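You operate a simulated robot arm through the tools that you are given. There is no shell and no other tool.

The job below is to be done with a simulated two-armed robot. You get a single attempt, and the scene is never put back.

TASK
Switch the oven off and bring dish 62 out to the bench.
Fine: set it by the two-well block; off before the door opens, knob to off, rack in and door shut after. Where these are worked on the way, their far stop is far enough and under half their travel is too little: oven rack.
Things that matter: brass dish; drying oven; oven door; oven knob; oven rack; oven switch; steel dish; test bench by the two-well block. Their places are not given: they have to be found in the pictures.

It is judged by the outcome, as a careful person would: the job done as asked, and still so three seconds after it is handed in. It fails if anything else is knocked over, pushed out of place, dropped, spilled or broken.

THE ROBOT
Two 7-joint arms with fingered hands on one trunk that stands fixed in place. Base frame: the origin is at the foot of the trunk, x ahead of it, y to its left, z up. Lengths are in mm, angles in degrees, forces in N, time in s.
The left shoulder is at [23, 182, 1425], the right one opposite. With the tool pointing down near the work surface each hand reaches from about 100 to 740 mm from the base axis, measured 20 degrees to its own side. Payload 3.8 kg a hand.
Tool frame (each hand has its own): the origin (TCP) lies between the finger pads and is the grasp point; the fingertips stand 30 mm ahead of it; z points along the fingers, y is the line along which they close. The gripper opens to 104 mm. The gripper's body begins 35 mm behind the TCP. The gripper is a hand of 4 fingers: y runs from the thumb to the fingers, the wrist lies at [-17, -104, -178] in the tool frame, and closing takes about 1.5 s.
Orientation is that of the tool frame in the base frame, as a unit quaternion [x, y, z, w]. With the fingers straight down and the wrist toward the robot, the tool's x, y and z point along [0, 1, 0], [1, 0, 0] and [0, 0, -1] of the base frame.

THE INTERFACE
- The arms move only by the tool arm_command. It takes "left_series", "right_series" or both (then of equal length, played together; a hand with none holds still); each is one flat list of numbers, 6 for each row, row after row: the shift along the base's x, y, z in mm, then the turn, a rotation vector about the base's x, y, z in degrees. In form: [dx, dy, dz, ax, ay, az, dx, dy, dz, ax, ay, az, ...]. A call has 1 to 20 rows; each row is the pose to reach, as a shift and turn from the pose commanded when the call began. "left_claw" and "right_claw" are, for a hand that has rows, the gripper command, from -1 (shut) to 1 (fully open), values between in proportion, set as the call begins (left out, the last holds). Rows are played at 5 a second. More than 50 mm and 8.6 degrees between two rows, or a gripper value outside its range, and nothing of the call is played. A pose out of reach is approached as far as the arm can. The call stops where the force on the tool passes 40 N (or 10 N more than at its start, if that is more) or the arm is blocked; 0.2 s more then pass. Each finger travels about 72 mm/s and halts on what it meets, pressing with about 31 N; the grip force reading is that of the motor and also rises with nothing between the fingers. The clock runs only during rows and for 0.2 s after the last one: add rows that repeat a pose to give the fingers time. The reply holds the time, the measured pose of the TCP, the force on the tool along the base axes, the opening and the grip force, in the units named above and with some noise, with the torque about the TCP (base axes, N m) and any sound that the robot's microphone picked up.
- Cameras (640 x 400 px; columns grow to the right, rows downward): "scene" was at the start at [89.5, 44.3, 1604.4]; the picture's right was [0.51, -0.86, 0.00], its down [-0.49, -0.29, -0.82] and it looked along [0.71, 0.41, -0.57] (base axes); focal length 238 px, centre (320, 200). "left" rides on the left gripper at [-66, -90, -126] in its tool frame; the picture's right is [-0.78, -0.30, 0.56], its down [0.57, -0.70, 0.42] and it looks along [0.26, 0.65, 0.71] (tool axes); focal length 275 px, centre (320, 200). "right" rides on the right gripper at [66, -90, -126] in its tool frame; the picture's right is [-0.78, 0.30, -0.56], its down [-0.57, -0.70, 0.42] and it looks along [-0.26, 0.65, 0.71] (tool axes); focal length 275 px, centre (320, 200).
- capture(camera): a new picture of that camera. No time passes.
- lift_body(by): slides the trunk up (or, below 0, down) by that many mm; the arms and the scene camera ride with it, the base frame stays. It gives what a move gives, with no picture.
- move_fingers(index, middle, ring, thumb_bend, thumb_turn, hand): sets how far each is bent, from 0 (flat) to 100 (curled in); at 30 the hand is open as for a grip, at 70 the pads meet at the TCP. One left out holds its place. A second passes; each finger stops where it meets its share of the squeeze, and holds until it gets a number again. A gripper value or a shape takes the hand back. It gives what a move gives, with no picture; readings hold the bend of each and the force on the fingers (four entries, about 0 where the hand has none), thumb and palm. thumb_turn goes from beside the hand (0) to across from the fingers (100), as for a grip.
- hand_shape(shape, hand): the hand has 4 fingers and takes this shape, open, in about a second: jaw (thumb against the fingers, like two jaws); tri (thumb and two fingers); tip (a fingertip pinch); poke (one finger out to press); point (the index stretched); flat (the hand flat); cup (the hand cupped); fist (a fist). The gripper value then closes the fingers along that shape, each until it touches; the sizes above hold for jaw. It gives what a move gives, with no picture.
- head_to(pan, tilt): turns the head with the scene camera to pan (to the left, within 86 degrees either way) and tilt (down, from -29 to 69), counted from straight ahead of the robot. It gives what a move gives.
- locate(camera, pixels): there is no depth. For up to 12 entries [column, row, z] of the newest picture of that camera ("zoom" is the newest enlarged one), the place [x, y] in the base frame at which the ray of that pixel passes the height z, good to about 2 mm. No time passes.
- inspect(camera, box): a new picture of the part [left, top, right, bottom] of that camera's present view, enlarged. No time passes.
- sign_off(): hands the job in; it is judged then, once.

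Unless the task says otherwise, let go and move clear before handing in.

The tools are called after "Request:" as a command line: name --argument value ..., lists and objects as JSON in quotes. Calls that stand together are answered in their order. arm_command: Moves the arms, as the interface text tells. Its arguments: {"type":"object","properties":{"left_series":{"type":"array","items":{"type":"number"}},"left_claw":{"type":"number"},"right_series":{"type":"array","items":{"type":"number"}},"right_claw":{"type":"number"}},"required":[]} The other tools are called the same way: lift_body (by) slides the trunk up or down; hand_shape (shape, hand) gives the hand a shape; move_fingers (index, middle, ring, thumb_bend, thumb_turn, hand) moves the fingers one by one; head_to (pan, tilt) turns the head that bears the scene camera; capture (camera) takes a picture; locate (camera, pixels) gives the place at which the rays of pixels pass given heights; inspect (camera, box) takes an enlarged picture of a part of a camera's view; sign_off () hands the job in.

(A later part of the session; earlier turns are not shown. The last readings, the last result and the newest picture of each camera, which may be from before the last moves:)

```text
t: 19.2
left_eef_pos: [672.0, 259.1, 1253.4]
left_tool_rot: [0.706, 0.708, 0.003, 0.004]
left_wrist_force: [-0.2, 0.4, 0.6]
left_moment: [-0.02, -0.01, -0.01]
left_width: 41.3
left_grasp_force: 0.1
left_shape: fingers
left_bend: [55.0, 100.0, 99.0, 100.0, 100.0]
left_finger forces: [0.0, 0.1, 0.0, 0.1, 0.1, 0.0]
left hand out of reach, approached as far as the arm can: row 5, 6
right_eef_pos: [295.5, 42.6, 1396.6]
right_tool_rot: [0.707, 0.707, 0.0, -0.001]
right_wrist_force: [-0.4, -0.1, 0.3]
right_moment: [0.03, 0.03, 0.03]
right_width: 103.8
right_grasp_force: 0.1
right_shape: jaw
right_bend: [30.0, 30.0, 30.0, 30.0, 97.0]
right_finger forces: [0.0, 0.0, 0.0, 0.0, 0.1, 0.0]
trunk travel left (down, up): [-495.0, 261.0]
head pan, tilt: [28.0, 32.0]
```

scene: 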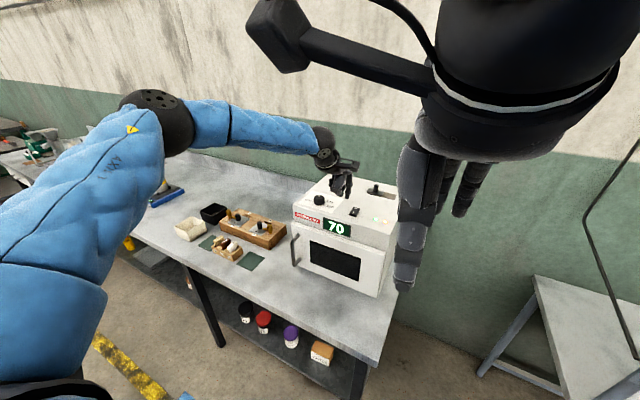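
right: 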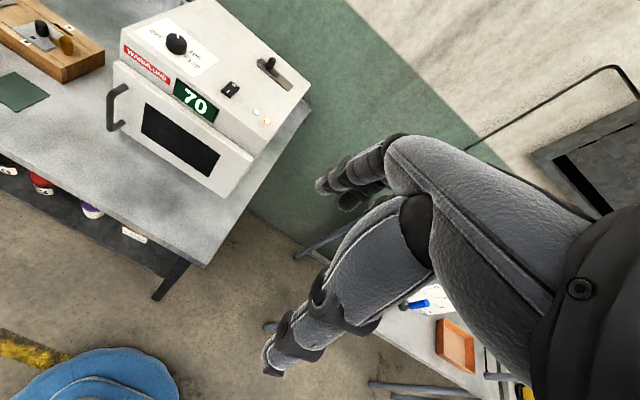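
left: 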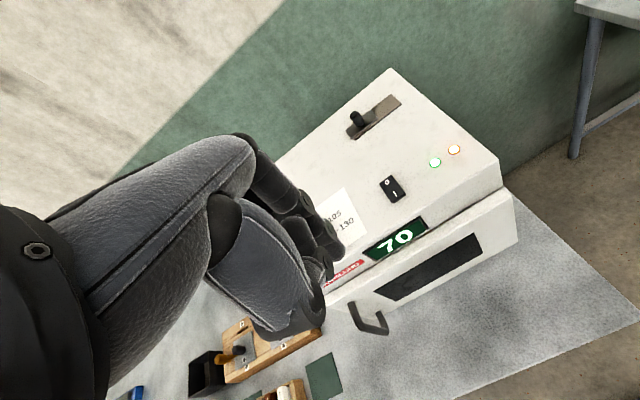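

That helped (x=672). Tilting the hand 15° forward gains the rest, so I'll go to a hover ~27 mm above the "O" end with a −15° pitch.

Request:
arm_command --left_series '[5, -5, 0, 0, -7.5, 0, 19, -11, -10, 0, -15, 0, 19, -11, -29, 0, -15, 0, 19, -11, -29, 0, -15, 0]'

Request:
capture --camera "scene"

Request:
inspect --camera "left" --box '[260, 100, 500, 300]'

Request:
inspect --camera "right" --box '[160, 0, 320, 100]'

Request:
inspect --camera "scene" --box '[320, 90, 440, 190]'

```text
t: 20.2
left_eef_pos: [690.4, 247.4, 1224.1]
left_tool_rot: [0.701, 0.7, 0.095, 0.096]
left_wrist_force: [0.5, -0.1, -0.3]
left_moment: [-0.01, -0.01, -0.02]
left_width: 41.4
left_grasp_force: 0.0
left_shape: fingers
left_bend: [55.0, 100.0, 99.0, 100.0, 100.0]
left_finger forces: [0.0, 0.1, 0.1, 0.0, 0.1, 0.0]
right_eef_pos: [295.4, 44.2, 1396.4]
right_tool_rot: [0.706, 0.708, 0.0, 0.0]
right_wrist_force: [0.1, -0.3, -0.2]
right_moment: [-0.02, -0.01, 0.01]
right_width: 103.7
right_grasp_force: 0.2
right_shape: jaw
right_bend: [30.0, 30.0, 30.0, 30.0, 97.0]
right_finger forces: [0.0, 0.0, 0.0, 0.0, 0.0, 0.0]
trunk travel left (down, up): [-495.0, 261.0]
head pan, tilt: [28.0, 32.0]
```

```text
taken
```

scene: 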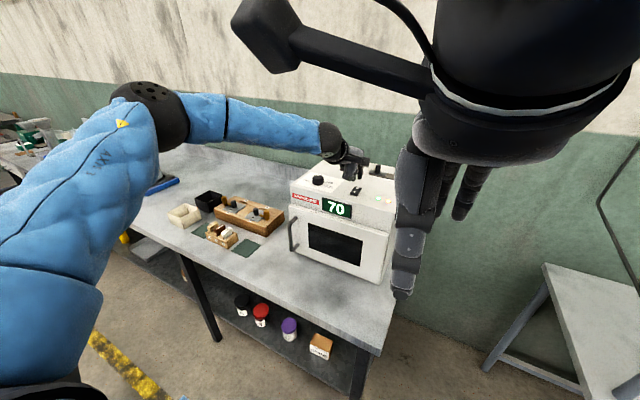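

```text
2.00 times, centred on (380, 200) of left
```

zoom: 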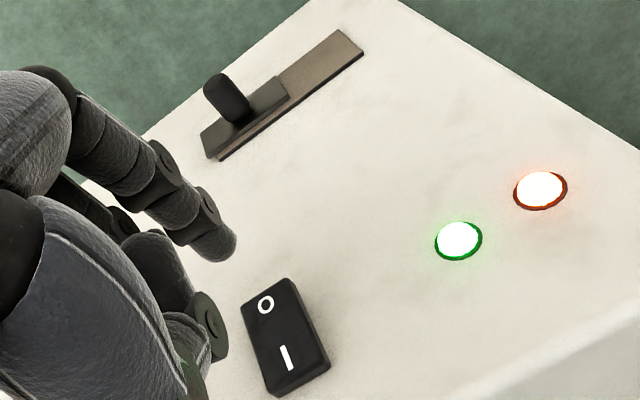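

```text
4.00 times, centred on (240, 50) of right
```

zoom: 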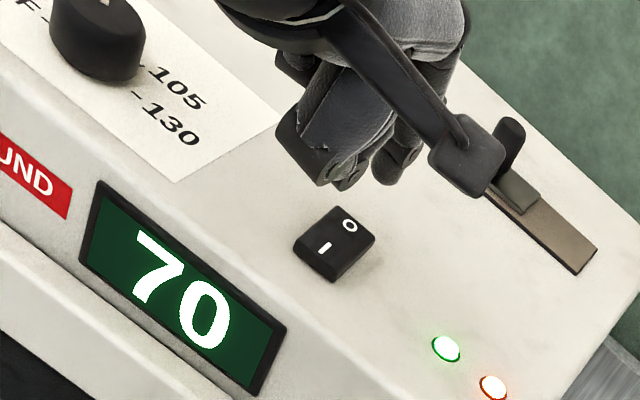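

```text
4.00 times, centred on (380, 140) of scene
```

zoom: 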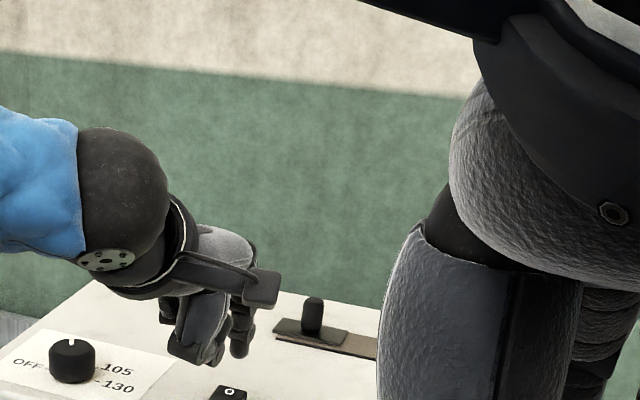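

Request:
capture --camera "left"

Request:
locate --camera "left" --pixels '[[331, 222.5, 1180], [331, 222.5, 1190], [331, 222.5, 1200], [352.5, 252, 1168], [362, 279, 1168], [432, 95, 1180]]'

Request:
capture --camera "right"

Request:
locate --camera "right" --pixels '[[256.5, 45, 1180], [256.5, 45, 1190], [256.5, 45, 1200], [247, 56.5, 1150], [247, 56.5, 1168], [247, 56.5, 1180]]'

```text
taken
```

left: 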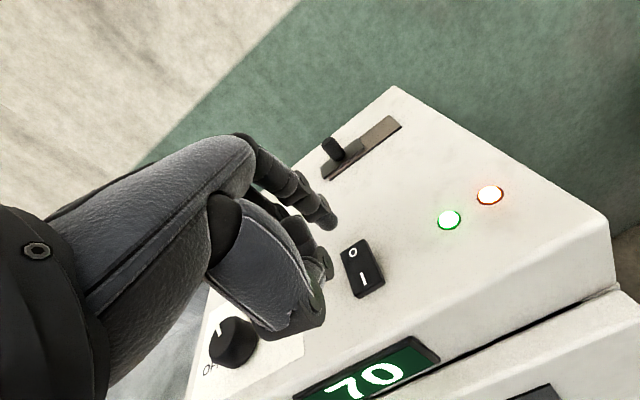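

```text
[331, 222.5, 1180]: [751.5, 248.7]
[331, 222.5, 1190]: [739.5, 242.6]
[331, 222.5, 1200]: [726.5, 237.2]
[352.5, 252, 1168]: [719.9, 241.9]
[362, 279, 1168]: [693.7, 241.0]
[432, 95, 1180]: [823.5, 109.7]
```

```text
taken
```

right: 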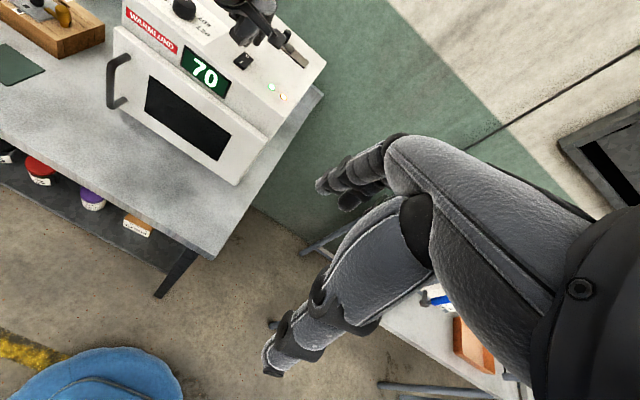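

```text
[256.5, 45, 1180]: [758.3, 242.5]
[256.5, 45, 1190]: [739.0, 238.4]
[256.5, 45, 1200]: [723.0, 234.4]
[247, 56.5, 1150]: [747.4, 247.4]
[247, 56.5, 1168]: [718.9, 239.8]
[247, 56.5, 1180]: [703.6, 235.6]
```

The tip is at about (735, 242, 1193), some 14 mm beyond the O label, and the curled thumb hangs only ~20 mm higher. I'll straighten the index a bit more for clearance and measure it again.

Request:
move_fingers --hand "left" --index 42

Request:
capture --camera "left"

Request:
inspect --camera "left" --box '[260, 100, 500, 300]'

Request:
inspect --camera "right" --box '[160, 0, 320, 100]'

```text
t: 21.2
left_eef_pos: [689.4, 247.1, 1224.8]
left_tool_rot: [0.7, 0.701, 0.094, 0.097]
left_wrist_force: [0.0, -0.4, 0.4]
left_moment: [0.0, -0.02, -0.05]
left_width: 51.2
left_grasp_force: 0.2
left_shape: fingers
left_bend: [42.0, 100.0, 99.0, 100.0, 100.0]
left_finger forces: [0.0, 0.0, 0.0, 0.0, 0.0, 0.1]
right_eef_pos: [294.8, 43.2, 1396.6]
right_tool_rot: [0.706, 0.708, 0.0, 0.0]
right_wrist_force: [0.1, 0.1, -0.1]
right_moment: [0.0, 0.01, 0.02]
right_width: 103.7
right_grasp_force: 0.1
right_shape: jaw
right_bend: [30.0, 30.0, 30.0, 30.0, 97.0]
right_finger forces: [0.1, 0.0, 0.1, 0.0, 0.1, 0.1]
trunk travel left (down, up): [-495.0, 261.0]
head pan, tilt: [28.0, 32.0]
```

```text
taken
```

left: 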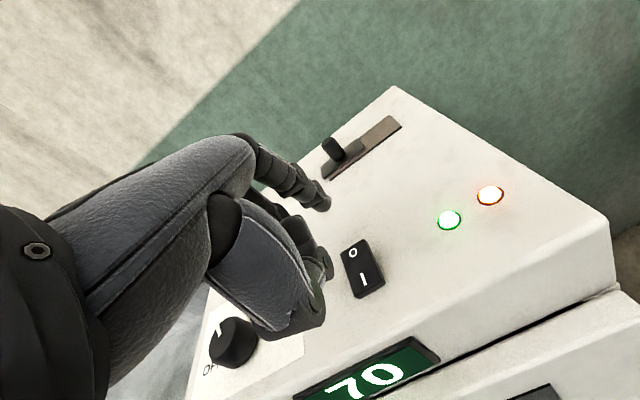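

```text
2.00 times, centred on (380, 200) of left
```

zoom: 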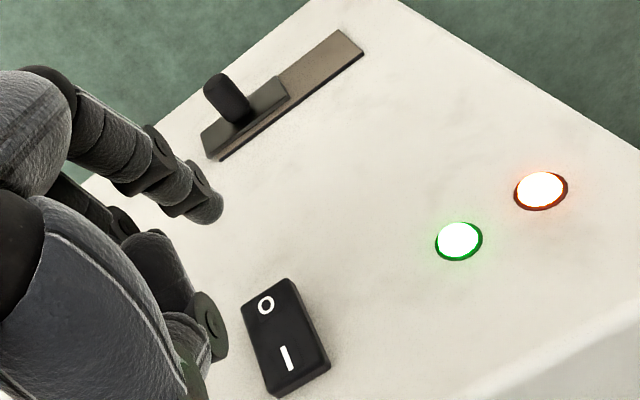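

```text
4.00 times, centred on (240, 50) of right
```

zoom: 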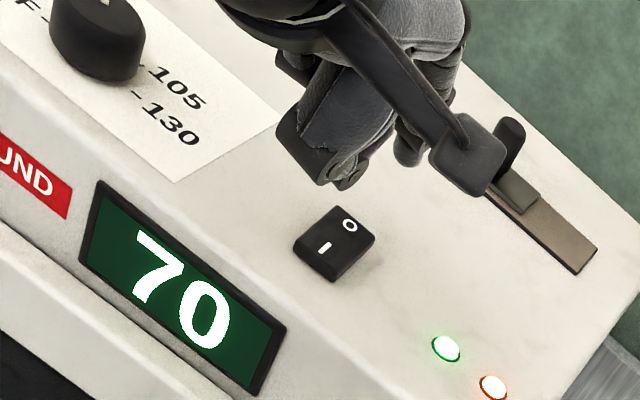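

Request:
locate --camera "left" --pixels '[[325, 209, 1170], [325, 209, 1180], [325, 209, 1190], [325, 209, 1200]]'

Request:
locate --camera "right" --pixels '[[262, 40.75, 1170], [262, 40.75, 1180], [262, 40.75, 1190], [262, 40.75, 1200]]'

```text
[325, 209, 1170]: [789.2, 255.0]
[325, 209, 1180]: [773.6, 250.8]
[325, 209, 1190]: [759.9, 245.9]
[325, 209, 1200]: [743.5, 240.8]
```

```text
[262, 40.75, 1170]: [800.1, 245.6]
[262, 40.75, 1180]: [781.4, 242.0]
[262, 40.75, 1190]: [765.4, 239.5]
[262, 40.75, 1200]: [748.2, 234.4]
```

Straightening moved the tip forward rather than down (≈ x 757), so I can untilt the hand, which gains clearance under the thumb. I'll go back to vertical with the tip ~25 mm above the O end.

Request:
arm_command --left_series '[0, 0, 15, 0, 7.5, 0, -25, 0, 20, 0, 15, 0, -25, 0, 20, 0, 15, 0]'

Request:
capture --camera "left"

Request:
inspect --camera "left" --box '[260, 100, 500, 300]'

Request:
inspect --camera "right" --box '[160, 0, 320, 100]'

```text
t: 22.0
left_eef_pos: [666.9, 246.9, 1243.8]
left_tool_rot: [0.707, 0.707, 0.001, 0.002]
left_wrist_force: [-0.1, -0.5, -0.2]
left_moment: [0.01, 0.0, 0.01]
left_width: 51.3
left_grasp_force: 0.0
left_shape: fingers
left_bend: [42.0, 100.0, 99.0, 100.0, 100.0]
left_finger forces: [0.1, 0.0, 0.0, 0.1, 0.0, 0.0]
left hand out of reach, approached as far as the arm can: row 1
right_eef_pos: [295.3, 44.3, 1395.8]
right_tool_rot: [0.706, 0.708, 0.001, 0.0]
right_wrist_force: [-0.4, 0.1, -0.4]
right_moment: [0.0, 0.04, -0.04]
right_width: 103.7
right_grasp_force: 0.1
right_shape: jaw
right_bend: [30.0, 30.0, 30.0, 30.0, 97.0]
right_finger forces: [0.0, 0.0, 0.0, 0.0, 0.0, 0.0]
trunk travel left (down, up): [-495.0, 261.0]
head pan, tilt: [28.0, 32.0]
```

```text
taken
```

left: 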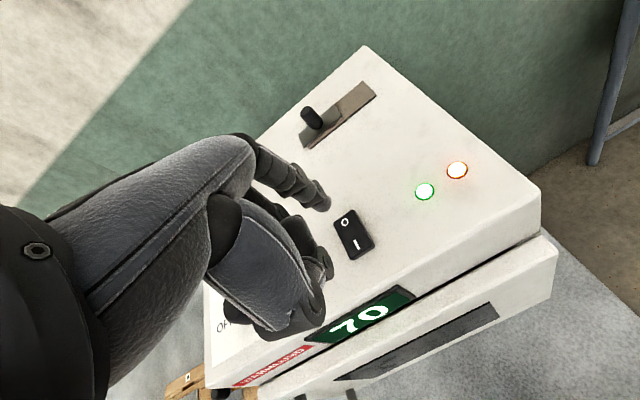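

```text
2.00 times, centred on (380, 200) of left
```

zoom: 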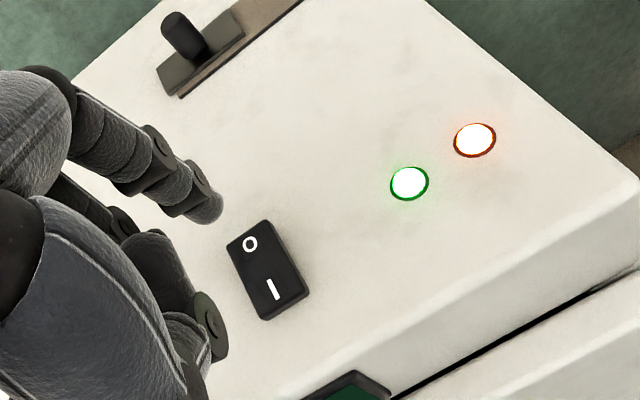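

```text
4.00 times, centred on (240, 50) of right
```

zoom: 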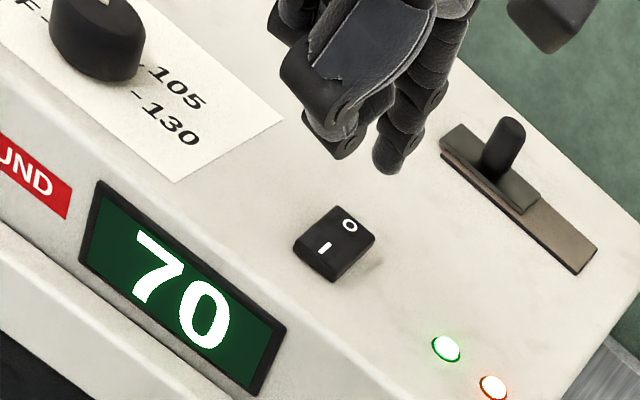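

Request:
locate --camera "left" --pixels '[[325, 209, 1170], [325, 209, 1190], [325, 209, 1210], [345, 222, 1168]]'

Request:
locate --camera "right" --pixels '[[257, 43, 1170], [257, 43, 1190], [257, 43, 1210]]'

```text
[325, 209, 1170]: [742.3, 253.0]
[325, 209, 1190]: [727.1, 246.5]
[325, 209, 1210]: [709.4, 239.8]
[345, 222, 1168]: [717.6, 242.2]
```

```text
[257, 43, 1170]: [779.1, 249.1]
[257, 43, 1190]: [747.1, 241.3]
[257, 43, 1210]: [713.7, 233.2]
```

The tip seems to be around (713, 240, 1205), roughly above the O end (718, 242). I'll lower 25 mm and recheck the alignment visually.

Request:
arm_command --left_series '[4, 0, -12, 0, 0, 0, 4, 0, -25, 0, 0, 0, 4, 0, -25, 0, 0, 0]'

Request:
inspect --camera "left" --box '[290, 150, 410, 270]'

Request:
inspect --camera "right" --box '[200, 10, 300, 90]'

Request:
head_to --pan 22 --tilt 32

Request:
capture --camera "scene"

```text
t: 22.8
left_eef_pos: [665.5, 250.9, 1219.3]
left_tool_rot: [0.707, 0.707, 0.003, 0.005]
left_wrist_force: [0.8, -0.8, -0.3]
left_moment: [0.01, 0.01, 0.03]
left_width: 51.4
left_grasp_force: 0.1
left_shape: fingers
left_bend: [42.0, 100.0, 99.0, 100.0, 100.0]
left_finger forces: [0.0, 0.1, 0.0, 0.1, 0.0, 0.0]
left hand out of reach, approached as far as the arm can: row 1, 2, 3
right_eef_pos: [295.3, 44.5, 1398.3]
right_tool_rot: [0.706, 0.708, 0.001, -0.001]
right_wrist_force: [-0.9, -0.9, 0.6]
right_moment: [-0.02, 0.03, -0.03]
right_width: 103.8
right_grasp_force: 0.1
right_shape: jaw
right_bend: [30.0, 30.0, 30.0, 30.0, 97.0]
right_finger forces: [0.1, 0.1, 0.1, 0.1, 0.0, 0.1]
trunk travel left (down, up): [-495.0, 261.0]
head pan, tilt: [28.0, 32.0]
```

```text
3.33 times, centred on (350, 210) of left
```

zoom: 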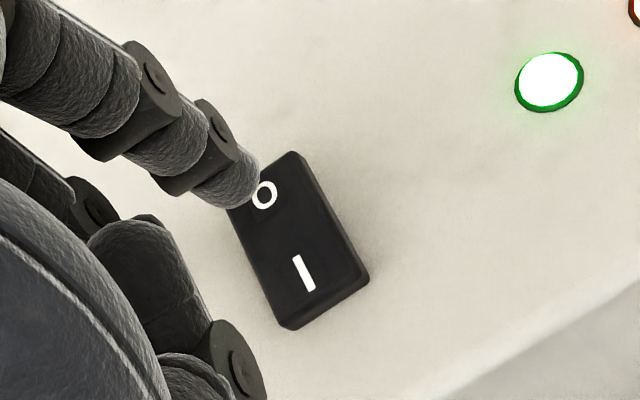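

```text
5.00 times, centred on (250, 50) of right
```

zoom: 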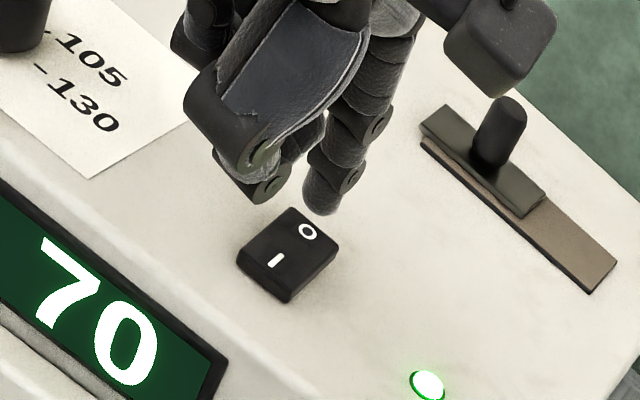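

```text
t: 23.5
left_eef_pos: [665.6, 250.1, 1220.0]
left_tool_rot: [0.707, 0.707, 0.003, 0.004]
left_wrist_force: [0.2, 0.4, 0.4]
left_moment: [-0.01, -0.01, -0.01]
left_width: 51.3
left_grasp_force: 0.0
left_shape: fingers
left_bend: [42.0, 100.0, 99.0, 100.0, 100.0]
left_finger forces: [0.0, 0.1, 0.0, 0.0, 0.1, 0.0]
right_eef_pos: [294.4, 43.9, 1396.0]
right_tool_rot: [0.706, 0.708, 0.0, 0.0]
right_wrist_force: [-0.2, 0.6, 0.5]
right_moment: [-0.03, -0.02, 0.01]
right_width: 103.5
right_grasp_force: 0.0
right_shape: jaw
right_bend: [30.0, 30.0, 30.0, 30.0, 97.0]
right_finger forces: [0.0, 0.0, 0.1, 0.0, 0.0, 0.0]
trunk travel left (down, up): [-495.0, 261.0]
head pan, tilt: [22.0, 32.0]
```

```text
taken
```

scene: 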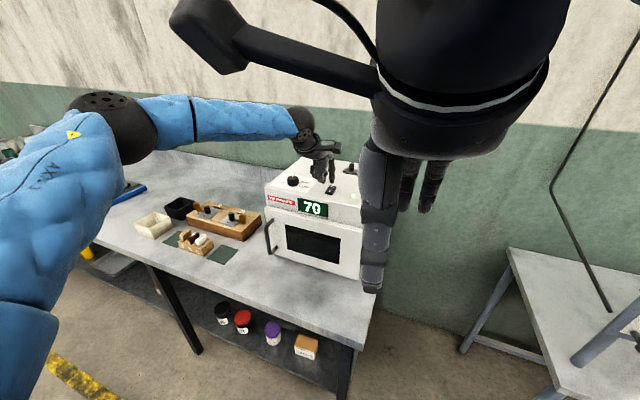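

The hand is at its reach limit again and about 11 mm above the switch. I'll raise the hand 80 mm and drop the trunk 80 mm to get the extra reach for pressing properly.

Request:
arm_command --left_series '[0, -3, 40, 0, 0, 0, 0, -3, 80, 0, 0, 0]'

Request:
lift_body --by -80

Request:
arm_command --left_series '[9, -6, 0, 0, 0, 0, 9, -6, 0, 0, 0, 0]'

Request:
inspect --camera "left" --box '[290, 150, 410, 270]'

Request:
inspect --camera "right" --box '[200, 0, 300, 80]'

```text
t: 24.1
left_eef_pos: [664.6, 246.6, 1300.6]
left_tool_rot: [0.707, 0.707, 0.003, 0.004]
left_wrist_force: [0.0, 0.4, -0.6]
left_moment: [0.0, -0.01, -0.01]
left_width: 51.5
left_grasp_force: 0.1
left_shape: fingers
left_bend: [42.0, 100.0, 99.0, 100.0, 100.0]
left_finger forces: [0.0, 0.1, 0.0, 0.0, 0.0, 0.0]
right_eef_pos: [294.2, 43.6, 1395.3]
right_tool_rot: [0.706, 0.708, -0.001, 0.0]
right_wrist_force: [0.3, 0.8, 0.4]
right_moment: [-0.03, -0.01, 0.0]
right_width: 103.6
right_grasp_force: 0.0
right_shape: jaw
right_bend: [30.0, 30.0, 30.0, 30.0, 97.0]
right_finger forces: [0.0, 0.0, 0.1, 0.0, 0.1, 0.0]
trunk travel left (down, up): [-495.0, 261.0]
head pan, tilt: [22.0, 32.0]
```

```text
t: 25.3
left_eef_pos: [664.9, 244.9, 1220.3]
left_tool_rot: [0.707, 0.707, 0.003, 0.005]
left_wrist_force: [-0.9, 0.7, 1.2]
left_moment: [0.05, 0.03, 0.04]
left_width: 51.4
left_grasp_force: 0.0
left_shape: fingers
left_bend: [42.0, 100.0, 99.0, 100.0, 100.0]
left_finger forces: [0.0, 0.0, 0.0, 0.0, 0.0, 0.0]
right_eef_pos: [294.1, 43.7, 1316.7]
right_tool_rot: [0.707, 0.708, 0.001, -0.001]
right_wrist_force: [0.2, 0.8, 0.1]
right_moment: [0.03, -0.03, 0.01]
right_width: 103.7
right_grasp_force: 0.0
right_shape: jaw
right_bend: [30.0, 30.0, 30.0, 30.0, 97.0]
right_finger forces: [0.0, 0.1, 0.0, 0.1, 0.1, 0.1]
trunk travel left (down, up): [-415.0, 341.0]
head pan, tilt: [22.0, 32.0]
```

```text
t: 25.9
left_eef_pos: [672.3, 240.6, 1222.8]
left_tool_rot: [0.707, 0.708, 0.003, 0.004]
left_wrist_force: [-0.6, 0.5, -0.2]
left_moment: [0.01, -0.02, -0.01]
left_width: 51.4
left_grasp_force: 0.1
left_shape: fingers
left_bend: [42.0, 100.0, 99.0, 100.0, 100.0]
left_finger forces: [0.0, 0.1, 0.0, 0.0, 0.0, 0.1]
right_eef_pos: [294.3, 43.3, 1317.0]
right_tool_rot: [0.707, 0.708, 0.0, 0.0]
right_wrist_force: [0.9, 0.5, 0.2]
right_moment: [0.01, -0.02, -0.01]
right_width: 103.7
right_grasp_force: 0.0
right_shape: jaw
right_bend: [30.0, 30.0, 30.0, 30.0, 97.0]
right_finger forces: [0.0, 0.0, 0.0, 0.0, 0.0, 0.1]
trunk travel left (down, up): [-415.0, 341.0]
head pan, tilt: [22.0, 32.0]
```

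```text
3.33 times, centred on (350, 210) of left
```

zoom: 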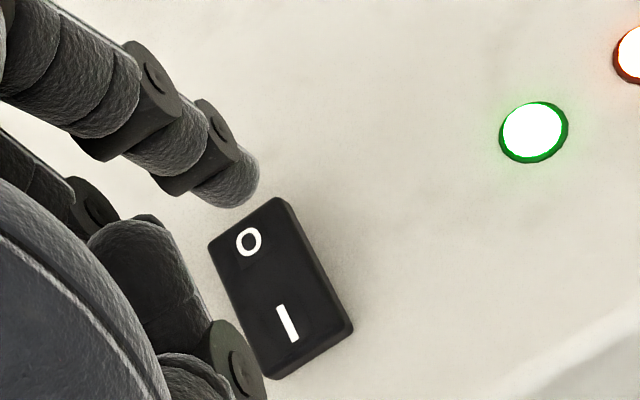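

```text
5.00 times, centred on (250, 40) of right
```

zoom: 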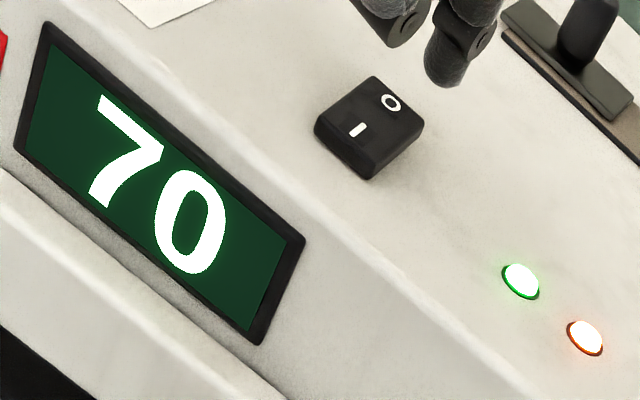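

The tip is now slightly beyond the O label; I'll come back 3 mm and press down in small steps.

Request:
arm_command --left_series '[-3, 0, -6, 0, 0, 0, -3, 0, -11, 0, 0, 0, -3, 0, -15, 0, 0, 0, -3, 0, -19, 0, 0, 0, -3, 0, -19, 0, 0, 0]'

Request:
inspect --camera "left" --box '[290, 150, 410, 270]'

Request:
inspect --camera "right" --box '[200, 0, 300, 80]'

```text
t: 27.1
left_eef_pos: [672.0, 240.3, 1200.1]
left_tool_rot: [0.706, 0.708, 0.002, 0.003]
left_wrist_force: [-0.1, -0.3, 0.5]
left_moment: [-0.02, -0.01, 0.03]
left_width: 51.6
left_grasp_force: 0.3
left_shape: fingers
left_bend: [42.0, 100.0, 99.0, 100.0, 100.0]
left_finger forces: [0.5, 0.0, 0.0, 0.1, 0.0, 0.0]
right_eef_pos: [294.5, 43.9, 1315.3]
right_tool_rot: [0.706, 0.708, 0.0, 0.0]
right_wrist_force: [-0.9, 0.7, -0.2]
right_moment: [0.01, 0.0, -0.03]
right_width: 103.6
right_grasp_force: 0.0
right_shape: jaw
right_bend: [30.0, 30.0, 30.0, 30.0, 97.0]
right_finger forces: [0.0, 0.0, 0.0, 0.0, 0.0, 0.0]
trunk travel left (down, up): [-415.0, 341.0]
head pan, tilt: [22.0, 32.0]
```

```text
3.33 times, centred on (350, 210) of left
```

zoom: 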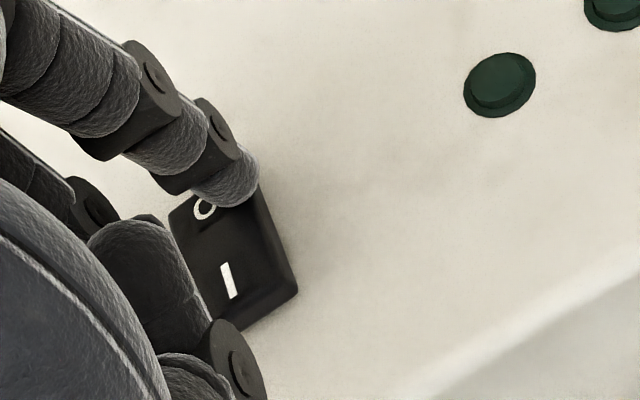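

```text
5.00 times, centred on (250, 40) of right
```

zoom: 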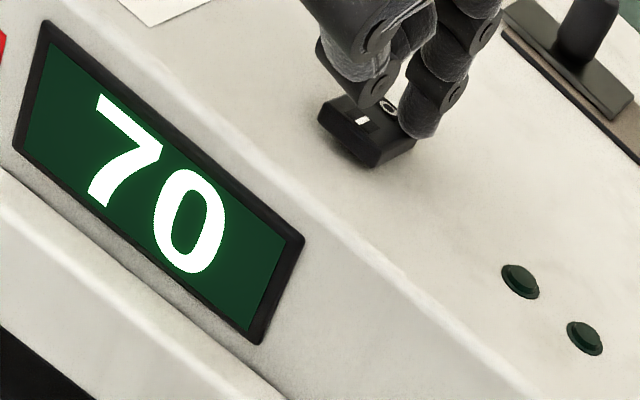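

The switch press worked: both lamps are dark now. Next is the knob; it's beyond the vertical reach, so I'll pinch it with extended index/middle against a bent thumb, with a modest forward tilt. First I raise the hand and shape the fingers.

Request:
arm_command --left_series '[0, 0, 30, 0, 0, 0, -10, 20, 60, 0, 0, 0, -20, 60, 90, 0, 0, 0, -30, 100, 100, 0, -7, 0, -30, 125, 100, 0, -15, 0, -30, 125, 100, 0, -15, 0]'

Request:
move_fingers --hand "left" --index 40 --middle 40 --ring 100 --thumb_bend 60 --thumb_turn 100

Request:
capture --camera "left"

Request:
head_to --pan 28 --tilt 30

Request:
capture --camera "scene"

Request:
capture --camera "right"

```text
refused: row 3 steps farther than a row can; nothing moved
```

```text
t: 28.1
left_eef_pos: [671.5, 240.2, 1202.6]
left_tool_rot: [0.707, 0.707, 0.003, 0.005]
left_wrist_force: [-0.9, 1.1, 5.0]
left_moment: [0.07, -0.26, 0.0]
left_width: 52.8
left_grasp_force: 2.4
left_shape: fingers
left_bend: [40.0, 40.0, 100.0, 60.0, 100.0]
left_finger forces: [0.0, 5.4, 0.0, 0.0, 0.0, 0.1]
right_eef_pos: [294.2, 43.8, 1316.1]
right_tool_rot: [0.707, 0.708, 0.0, 0.0]
right_wrist_force: [0.1, -0.1, 0.4]
right_moment: [0.0, -0.01, -0.01]
right_width: 103.6
right_grasp_force: 0.0
right_shape: jaw
right_bend: [30.0, 30.0, 30.0, 30.0, 97.0]
right_finger forces: [0.0, 0.1, 0.0, 0.1, 0.0, 0.0]
trunk travel left (down, up): [-415.0, 341.0]
head pan, tilt: [22.0, 32.0]
```

```text
taken
```

left: 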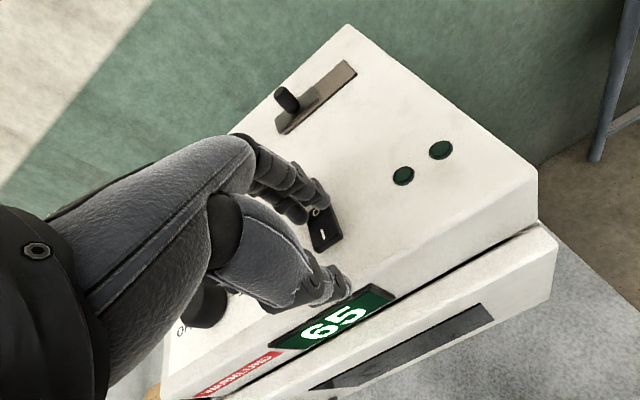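

```text
t: 28.7
left_eef_pos: [670.5, 239.5, 1201.3]
left_tool_rot: [0.706, 0.708, 0.003, 0.004]
left_wrist_force: [-0.3, 0.2, 5.0]
left_moment: [0.05, -0.28, 0.0]
left_width: 52.9
left_grasp_force: 3.2
left_shape: fingers
left_bend: [40.0, 40.0, 100.0, 60.0, 100.0]
left_finger forces: [0.0, 6.4, 0.0, 0.0, 0.1, 0.1]
right_eef_pos: [293.3, 43.2, 1316.8]
right_tool_rot: [0.707, 0.708, 0.001, -0.001]
right_wrist_force: [0.0, -0.6, -0.9]
right_moment: [0.01, -0.01, -0.01]
right_width: 103.5
right_grasp_force: 0.2
right_shape: jaw
right_bend: [30.0, 30.0, 30.0, 30.0, 97.0]
right_finger forces: [0.1, 0.0, 0.1, 0.1, 0.0, 0.0]
trunk travel left (down, up): [-415.0, 341.0]
head pan, tilt: [28.0, 30.0]
```

```text
taken
```

scene: 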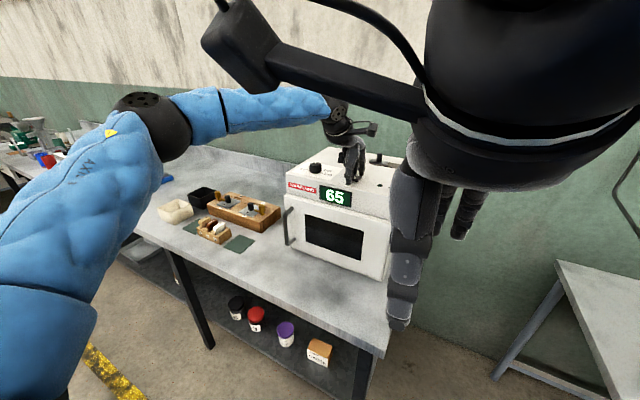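

```text
taken
```

right: 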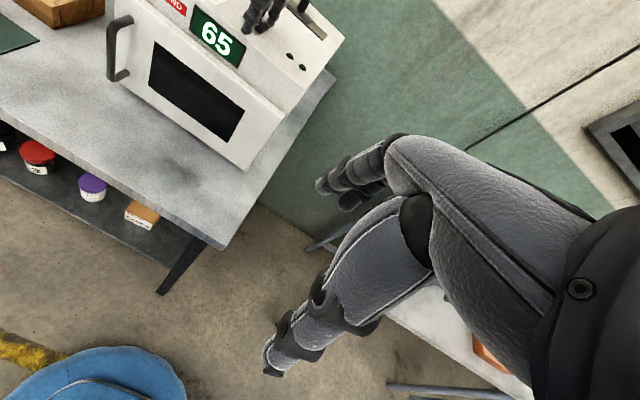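

The arm move was refused for step size, but the finger change only rested lightly on the switch; the lamps are still dark and the display is dropping (65). Now I retract properly.

Request:
arm_command --left_series '[0, 0, 40, 0, 0, 0, -10, 10, 80, 0, 0, 0, -15, 45, 100, 0, 0, 0, -20, 80, 100, 0, -7, 0, -25, 110, 100, 0, -15, 0, -25, 125, 100, 0, -15, 0, -25, 125, 100, 0, -15, 0]'

Request:
capture --camera "left"

Request:
inspect --camera "scene" --box '[270, 80, 390, 180]'

Request:
inspect --camera "left" --box '[200, 120, 420, 320]'

```text
t: 30.3
left_eef_pos: [645.5, 364.3, 1301.8]
left_tool_rot: [0.7, 0.701, 0.095, 0.097]
left_wrist_force: [0.1, 0.4, -0.4]
left_moment: [0.0, 0.07, 0.03]
left_width: 53.3
left_grasp_force: 0.1
left_shape: fingers
left_bend: [40.0, 40.0, 100.0, 60.0, 100.0]
left_finger forces: [0.1, 0.0, 0.1, 0.0, 0.1, 0.0]
right_eef_pos: [294.9, 43.0, 1316.2]
right_tool_rot: [0.706, 0.708, 0.0, 0.0]
right_wrist_force: [0.2, -0.1, 1.0]
right_moment: [0.0, -0.01, 0.01]
right_width: 103.6
right_grasp_force: 0.0
right_shape: jaw
right_bend: [30.0, 30.0, 30.0, 30.0, 97.0]
right_finger forces: [0.1, 0.0, 0.0, 0.0, 0.1, 0.0]
trunk travel left (down, up): [-415.0, 341.0]
head pan, tilt: [28.0, 30.0]
```

```text
taken
```

left: 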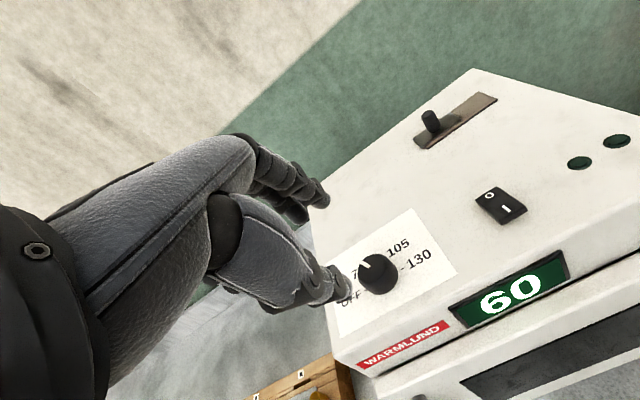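

```text
4.00 times, centred on (330, 130) of scene
```

zoom: 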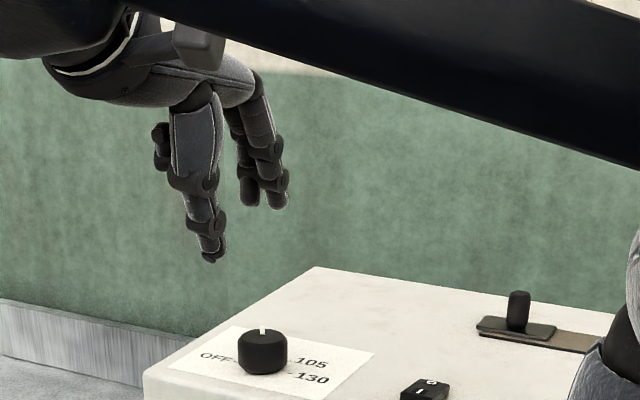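

```text
2.00 times, centred on (310, 220) of left
```

zoom: 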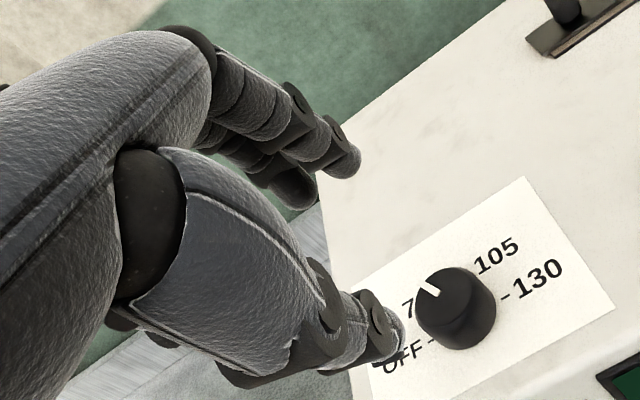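

The display reads 60 and falling. I measure the thumb and finger tips against the knob using the left and scene cameras.

Request:
locate --camera "left" --pixels '[[347.5, 295, 1240], [347.5, 295, 1260], [347.5, 295, 1280], [325, 205, 1240], [325, 205, 1260], [325, 205, 1280], [300, 210, 1260], [300, 210, 1280], [375, 265, 1175], [379, 268, 1160]]'

Request:
locate --camera "scene" --pixels '[[302, 144.5, 1240], [302, 144.5, 1260], [302, 144.5, 1280], [319.5, 130.8, 1240], [319.5, 130.8, 1260], [319.5, 130.8, 1280], [312.5, 130.8, 1260], [312.5, 130.8, 1280]]'

```text
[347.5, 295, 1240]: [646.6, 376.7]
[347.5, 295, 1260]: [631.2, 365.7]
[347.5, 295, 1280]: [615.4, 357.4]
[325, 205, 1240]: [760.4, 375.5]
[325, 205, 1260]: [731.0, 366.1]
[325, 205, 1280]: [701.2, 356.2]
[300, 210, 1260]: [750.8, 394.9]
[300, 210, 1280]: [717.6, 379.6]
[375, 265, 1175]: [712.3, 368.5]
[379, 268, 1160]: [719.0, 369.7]
```

```text
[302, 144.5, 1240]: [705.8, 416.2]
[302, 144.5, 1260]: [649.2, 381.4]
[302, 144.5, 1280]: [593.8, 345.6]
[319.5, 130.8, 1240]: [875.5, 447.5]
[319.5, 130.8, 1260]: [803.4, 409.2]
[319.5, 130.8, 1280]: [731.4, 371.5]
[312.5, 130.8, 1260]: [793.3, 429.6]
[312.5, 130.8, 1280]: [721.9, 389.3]
```

Finger geometry: with the thumb bent further (~72) and the fingers straighter, the tips come level under a 15° tilt and reach improves. I'll set that and look again.

Request:
move_fingers --hand "left" --index 34 --middle 34 --thumb_bend 73

Request:
capture --camera "left"

Request:
inspect --camera "scene" --box '[270, 80, 390, 180]'

Request:
inspect --camera "left" --box '[200, 120, 420, 320]'

```text
t: 31.3
left_eef_pos: [645.3, 364.0, 1302.4]
left_tool_rot: [0.7, 0.701, 0.095, 0.095]
left_wrist_force: [0.6, -0.2, 0.4]
left_moment: [0.0, 0.0, 0.02]
left_width: 43.1
left_grasp_force: 0.1
left_shape: fingers
left_bend: [34.0, 34.0, 100.0, 73.0, 100.0]
left_finger forces: [0.0, 0.1, 0.0, 0.0, 0.1, 0.1]
right_eef_pos: [295.2, 44.3, 1315.9]
right_tool_rot: [0.707, 0.708, 0.0, 0.0]
right_wrist_force: [-0.3, 0.8, -0.6]
right_moment: [-0.01, 0.01, -0.01]
right_width: 103.8
right_grasp_force: 0.0
right_shape: jaw
right_bend: [30.0, 30.0, 30.0, 30.0, 97.0]
right_finger forces: [0.1, 0.1, 0.0, 0.1, 0.0, 0.0]
trunk travel left (down, up): [-415.0, 341.0]
head pan, tilt: [28.0, 30.0]
```

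```text
taken
```

left: 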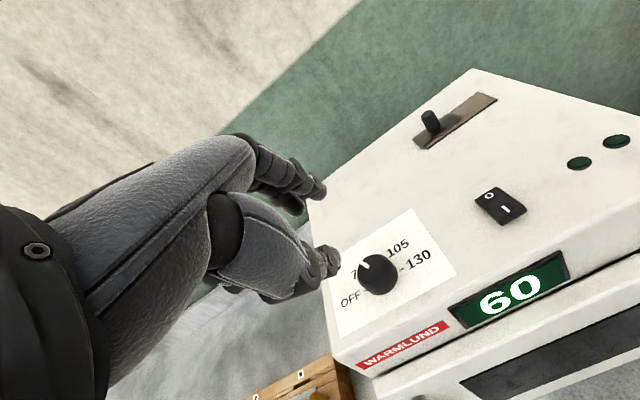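

```text
4.00 times, centred on (330, 130) of scene
```

zoom: 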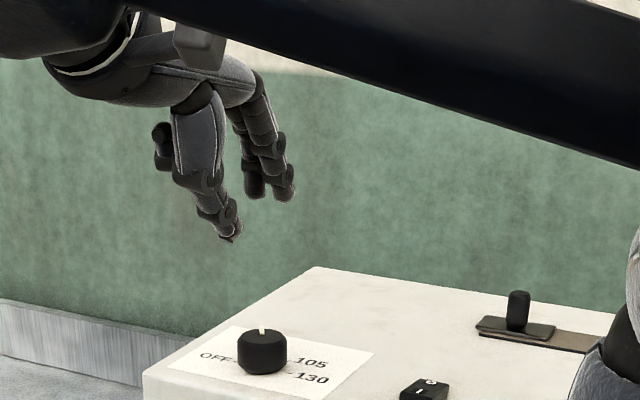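

```text
2.00 times, centred on (310, 220) of left
```

zoom: 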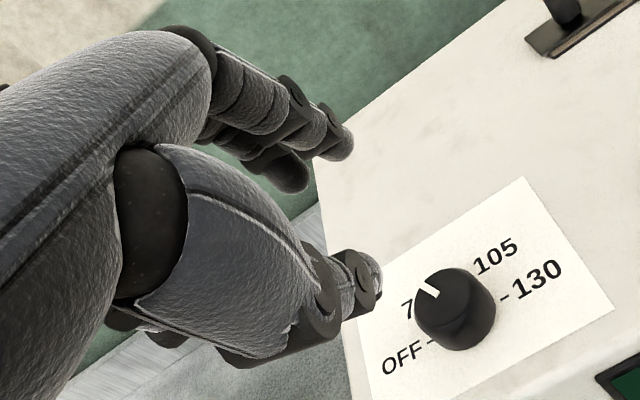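

Request:
locate --camera "left" --pixels '[[337.5, 262.5, 1260], [337.5, 262.5, 1270], [337.5, 262.5, 1280], [322.5, 199, 1270], [322.5, 199, 1280], [322.5, 199, 1290]]'

Request:
capture --camera "scene"

Request:
locate --camera "scene" --pixels '[[307.5, 140, 1260], [307.5, 140, 1270], [307.5, 140, 1280], [320.75, 129.5, 1270], [320.75, 129.5, 1280], [320.75, 129.5, 1290]]'

```text
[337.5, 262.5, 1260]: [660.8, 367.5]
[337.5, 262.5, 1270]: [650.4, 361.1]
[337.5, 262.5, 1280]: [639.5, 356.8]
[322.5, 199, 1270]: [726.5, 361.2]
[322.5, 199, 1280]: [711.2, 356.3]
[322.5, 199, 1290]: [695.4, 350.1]
```

```text
taken
```

scene: 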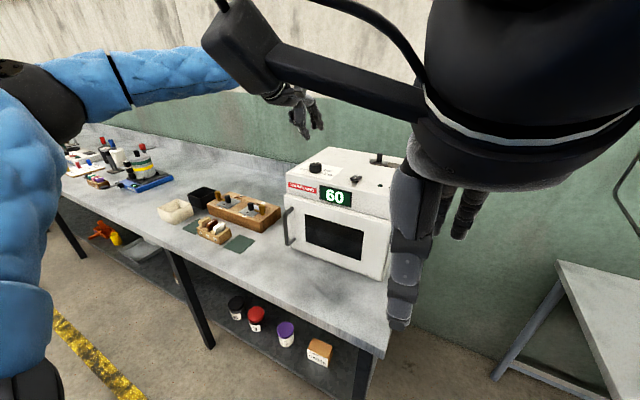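

```text
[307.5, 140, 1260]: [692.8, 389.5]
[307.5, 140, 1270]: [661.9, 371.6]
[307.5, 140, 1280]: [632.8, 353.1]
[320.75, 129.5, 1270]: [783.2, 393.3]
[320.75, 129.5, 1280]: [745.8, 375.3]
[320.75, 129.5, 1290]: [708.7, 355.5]
```

I'll move to a hover with the thumb and fingers straddling the knob about 20 mm above it, then check.

Request:
arm_command --left_series '[15, 3, -35, 0, 0, 0, 33, 6, -72, 0, 0, 0, 33, 6, -72, 0, 0, 0]'

Request:
capture --camera "left"

Request:
inspect --camera "scene" --box '[270, 100, 390, 200]'

Request:
inspect --camera "left" --box '[250, 140, 400, 300]'

Request:
inspect --camera "right" --box '[100, 0, 260, 100]'

```text
t: 32.1
left_eef_pos: [679.8, 370.6, 1230.8]
left_tool_rot: [0.7, 0.701, 0.095, 0.097]
left_wrist_force: [0.3, 0.2, -0.6]
left_moment: [-0.03, -0.01, 0.0]
left_width: 43.0
left_grasp_force: 0.0
left_shape: fingers
left_bend: [34.0, 34.0, 100.0, 73.0, 100.0]
left_finger forces: [0.0, 0.0, 0.1, 0.0, 0.1, 0.0]
right_eef_pos: [295.0, 43.8, 1316.6]
right_tool_rot: [0.706, 0.708, 0.001, 0.0]
right_wrist_force: [0.2, 0.5, 0.8]
right_moment: [0.02, -0.02, -0.01]
right_width: 103.6
right_grasp_force: 0.0
right_shape: jaw
right_bend: [30.0, 30.0, 30.0, 30.0, 97.0]
right_finger forces: [0.0, 0.0, 0.0, 0.0, 0.0, 0.0]
trunk travel left (down, up): [-415.0, 341.0]
head pan, tilt: [28.0, 30.0]
```

```text
taken
```

left: 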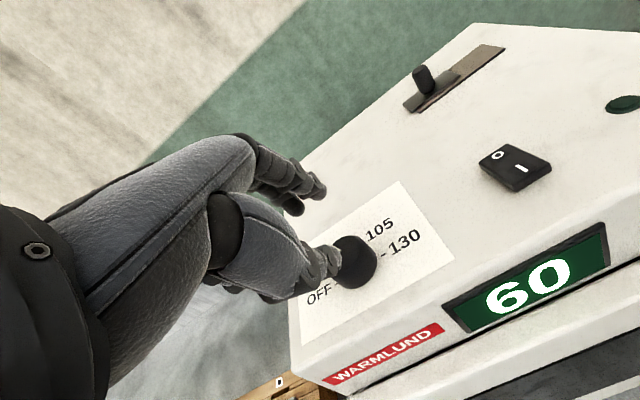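

```text
4.00 times, centred on (330, 150) of scene
```

zoom: 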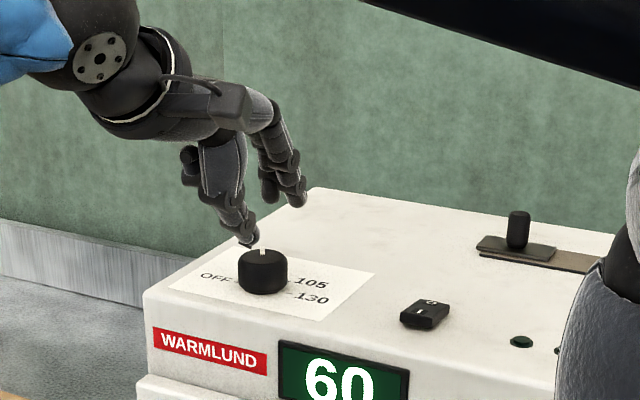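

```text
2.50 times, centred on (325, 220) of left
```

zoom: 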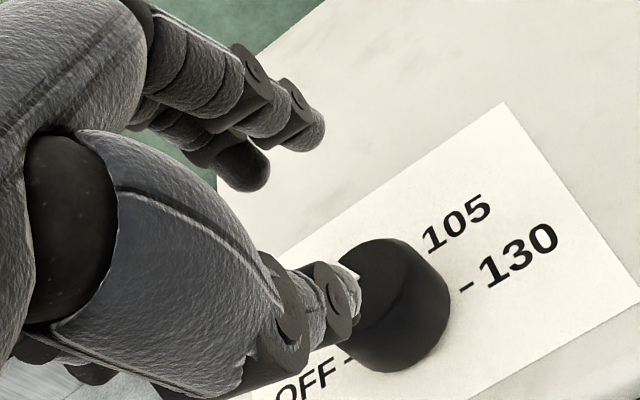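

```text
4.00 times, centred on (180, 50) of right
```

zoom: 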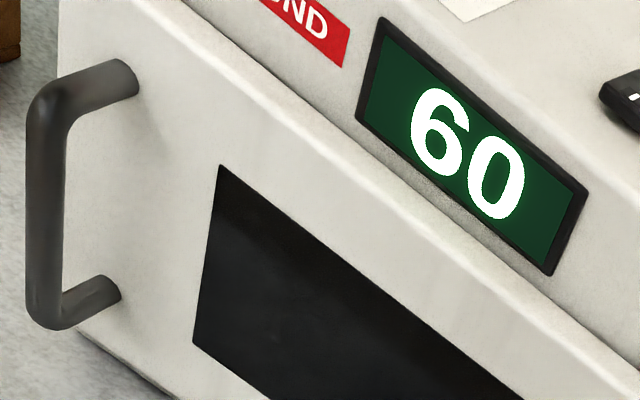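

The thumb is just in front of and above the knob; fingers are well behind. I'll shift back 6 mm and descend ~33 mm in steps, watching forces.

Request:
arm_command --left_series '[-6, 0, -10, 0, 0, 0, -6, 0, -20, 0, 0, 0, -6, 0, -27, 0, 0, 0, -6, 0, -33, 0, 0, 0, -6, 0, -33, 0, 0, 0]'

Request:
inspect --camera "scene" --box '[280, 120, 370, 200]'

Request:
inspect --camera "left" --box '[250, 140, 400, 300]'

```text
t: 33.3
left_eef_pos: [673.2, 368.9, 1197.0]
left_tool_rot: [0.7, 0.702, 0.094, 0.095]
left_wrist_force: [-0.3, 0.6, 0.0]
left_moment: [-0.01, 0.01, 0.0]
left_width: 43.3
left_grasp_force: 0.0
left_shape: fingers
left_bend: [34.0, 34.0, 100.0, 73.0, 100.0]
left_finger forces: [0.0, 0.1, 0.0, 0.0, 0.0, 0.1]
right_eef_pos: [295.0, 44.0, 1314.9]
right_tool_rot: [0.706, 0.708, 0.0, 0.0]
right_wrist_force: [-0.2, 0.3, 0.5]
right_moment: [-0.01, 0.01, 0.02]
right_width: 103.5
right_grasp_force: 0.1
right_shape: jaw
right_bend: [30.0, 30.0, 30.0, 30.0, 97.0]
right_finger forces: [0.1, 0.1, 0.0, 0.1, 0.0, 0.0]
trunk travel left (down, up): [-415.0, 341.0]
head pan, tilt: [28.0, 30.0]
```

```text
5.00 times, centred on (325, 160) of scene
```

zoom: 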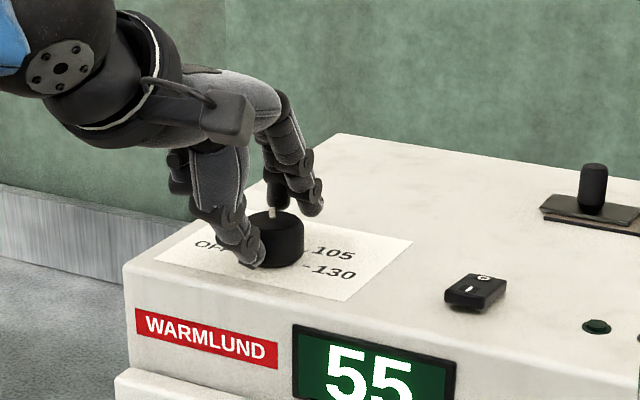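

```text
2.50 times, centred on (325, 220) of left
```

zoom: 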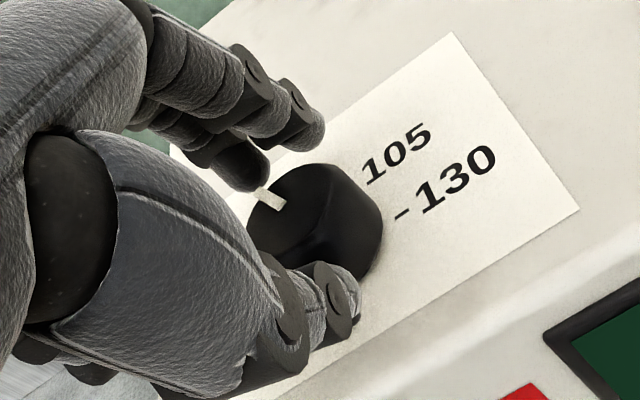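

The thumb is at the knob's front base and the fingers are behind it. I close the index and middle onto the knob.

Request:
move_fingers --hand "left" --index 60 --middle 60

Request:
inspect --camera "scene" --box '[280, 120, 370, 200]'

Request:
inspect --camera "left" --box '[250, 140, 400, 300]'

```text
t: 34.3
left_eef_pos: [677.2, 368.7, 1197.2]
left_tool_rot: [0.701, 0.7, 0.096, 0.098]
left_wrist_force: [22.4, -0.3, 11.4]
left_moment: [0.06, -0.81, -0.01]
left_width: 33.9
left_grasp_force: 12.7
left_shape: fingers
left_bend: [41.0, 45.0, 100.0, 72.0, 100.0]
left_finger forces: [13.6, 11.7, 0.1, 0.1, 0.8, 0.0]
right_eef_pos: [297.3, 43.4, 1315.3]
right_tool_rot: [0.707, 0.707, 0.0, -0.001]
right_wrist_force: [0.4, -0.3, -0.1]
right_moment: [0.01, -0.01, 0.0]
right_width: 103.5
right_grasp_force: 0.1
right_shape: jaw
right_bend: [30.0, 30.0, 30.0, 30.0, 97.0]
right_finger forces: [0.0, 0.1, 0.0, 0.1, 0.1, 0.0]
trunk travel left (down, up): [-415.0, 341.0]
head pan, tilt: [28.0, 30.0]
```

```text
5.00 times, centred on (325, 160) of scene
```

zoom: 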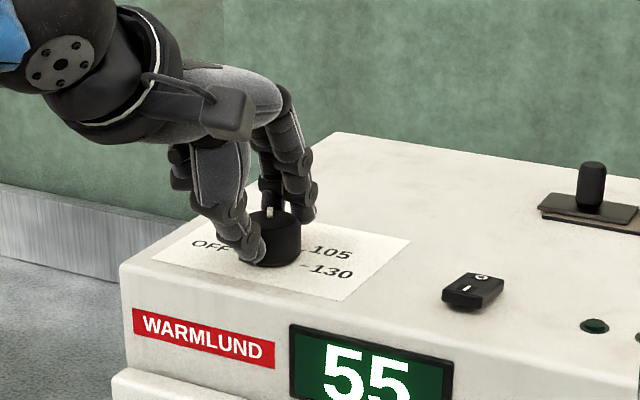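

```text
2.50 times, centred on (325, 220) of left
```

zoom: 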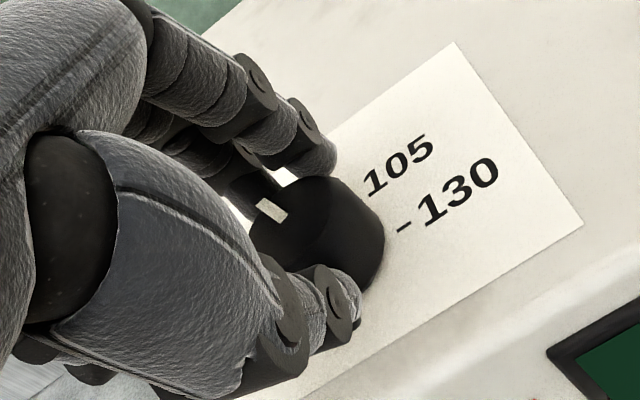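

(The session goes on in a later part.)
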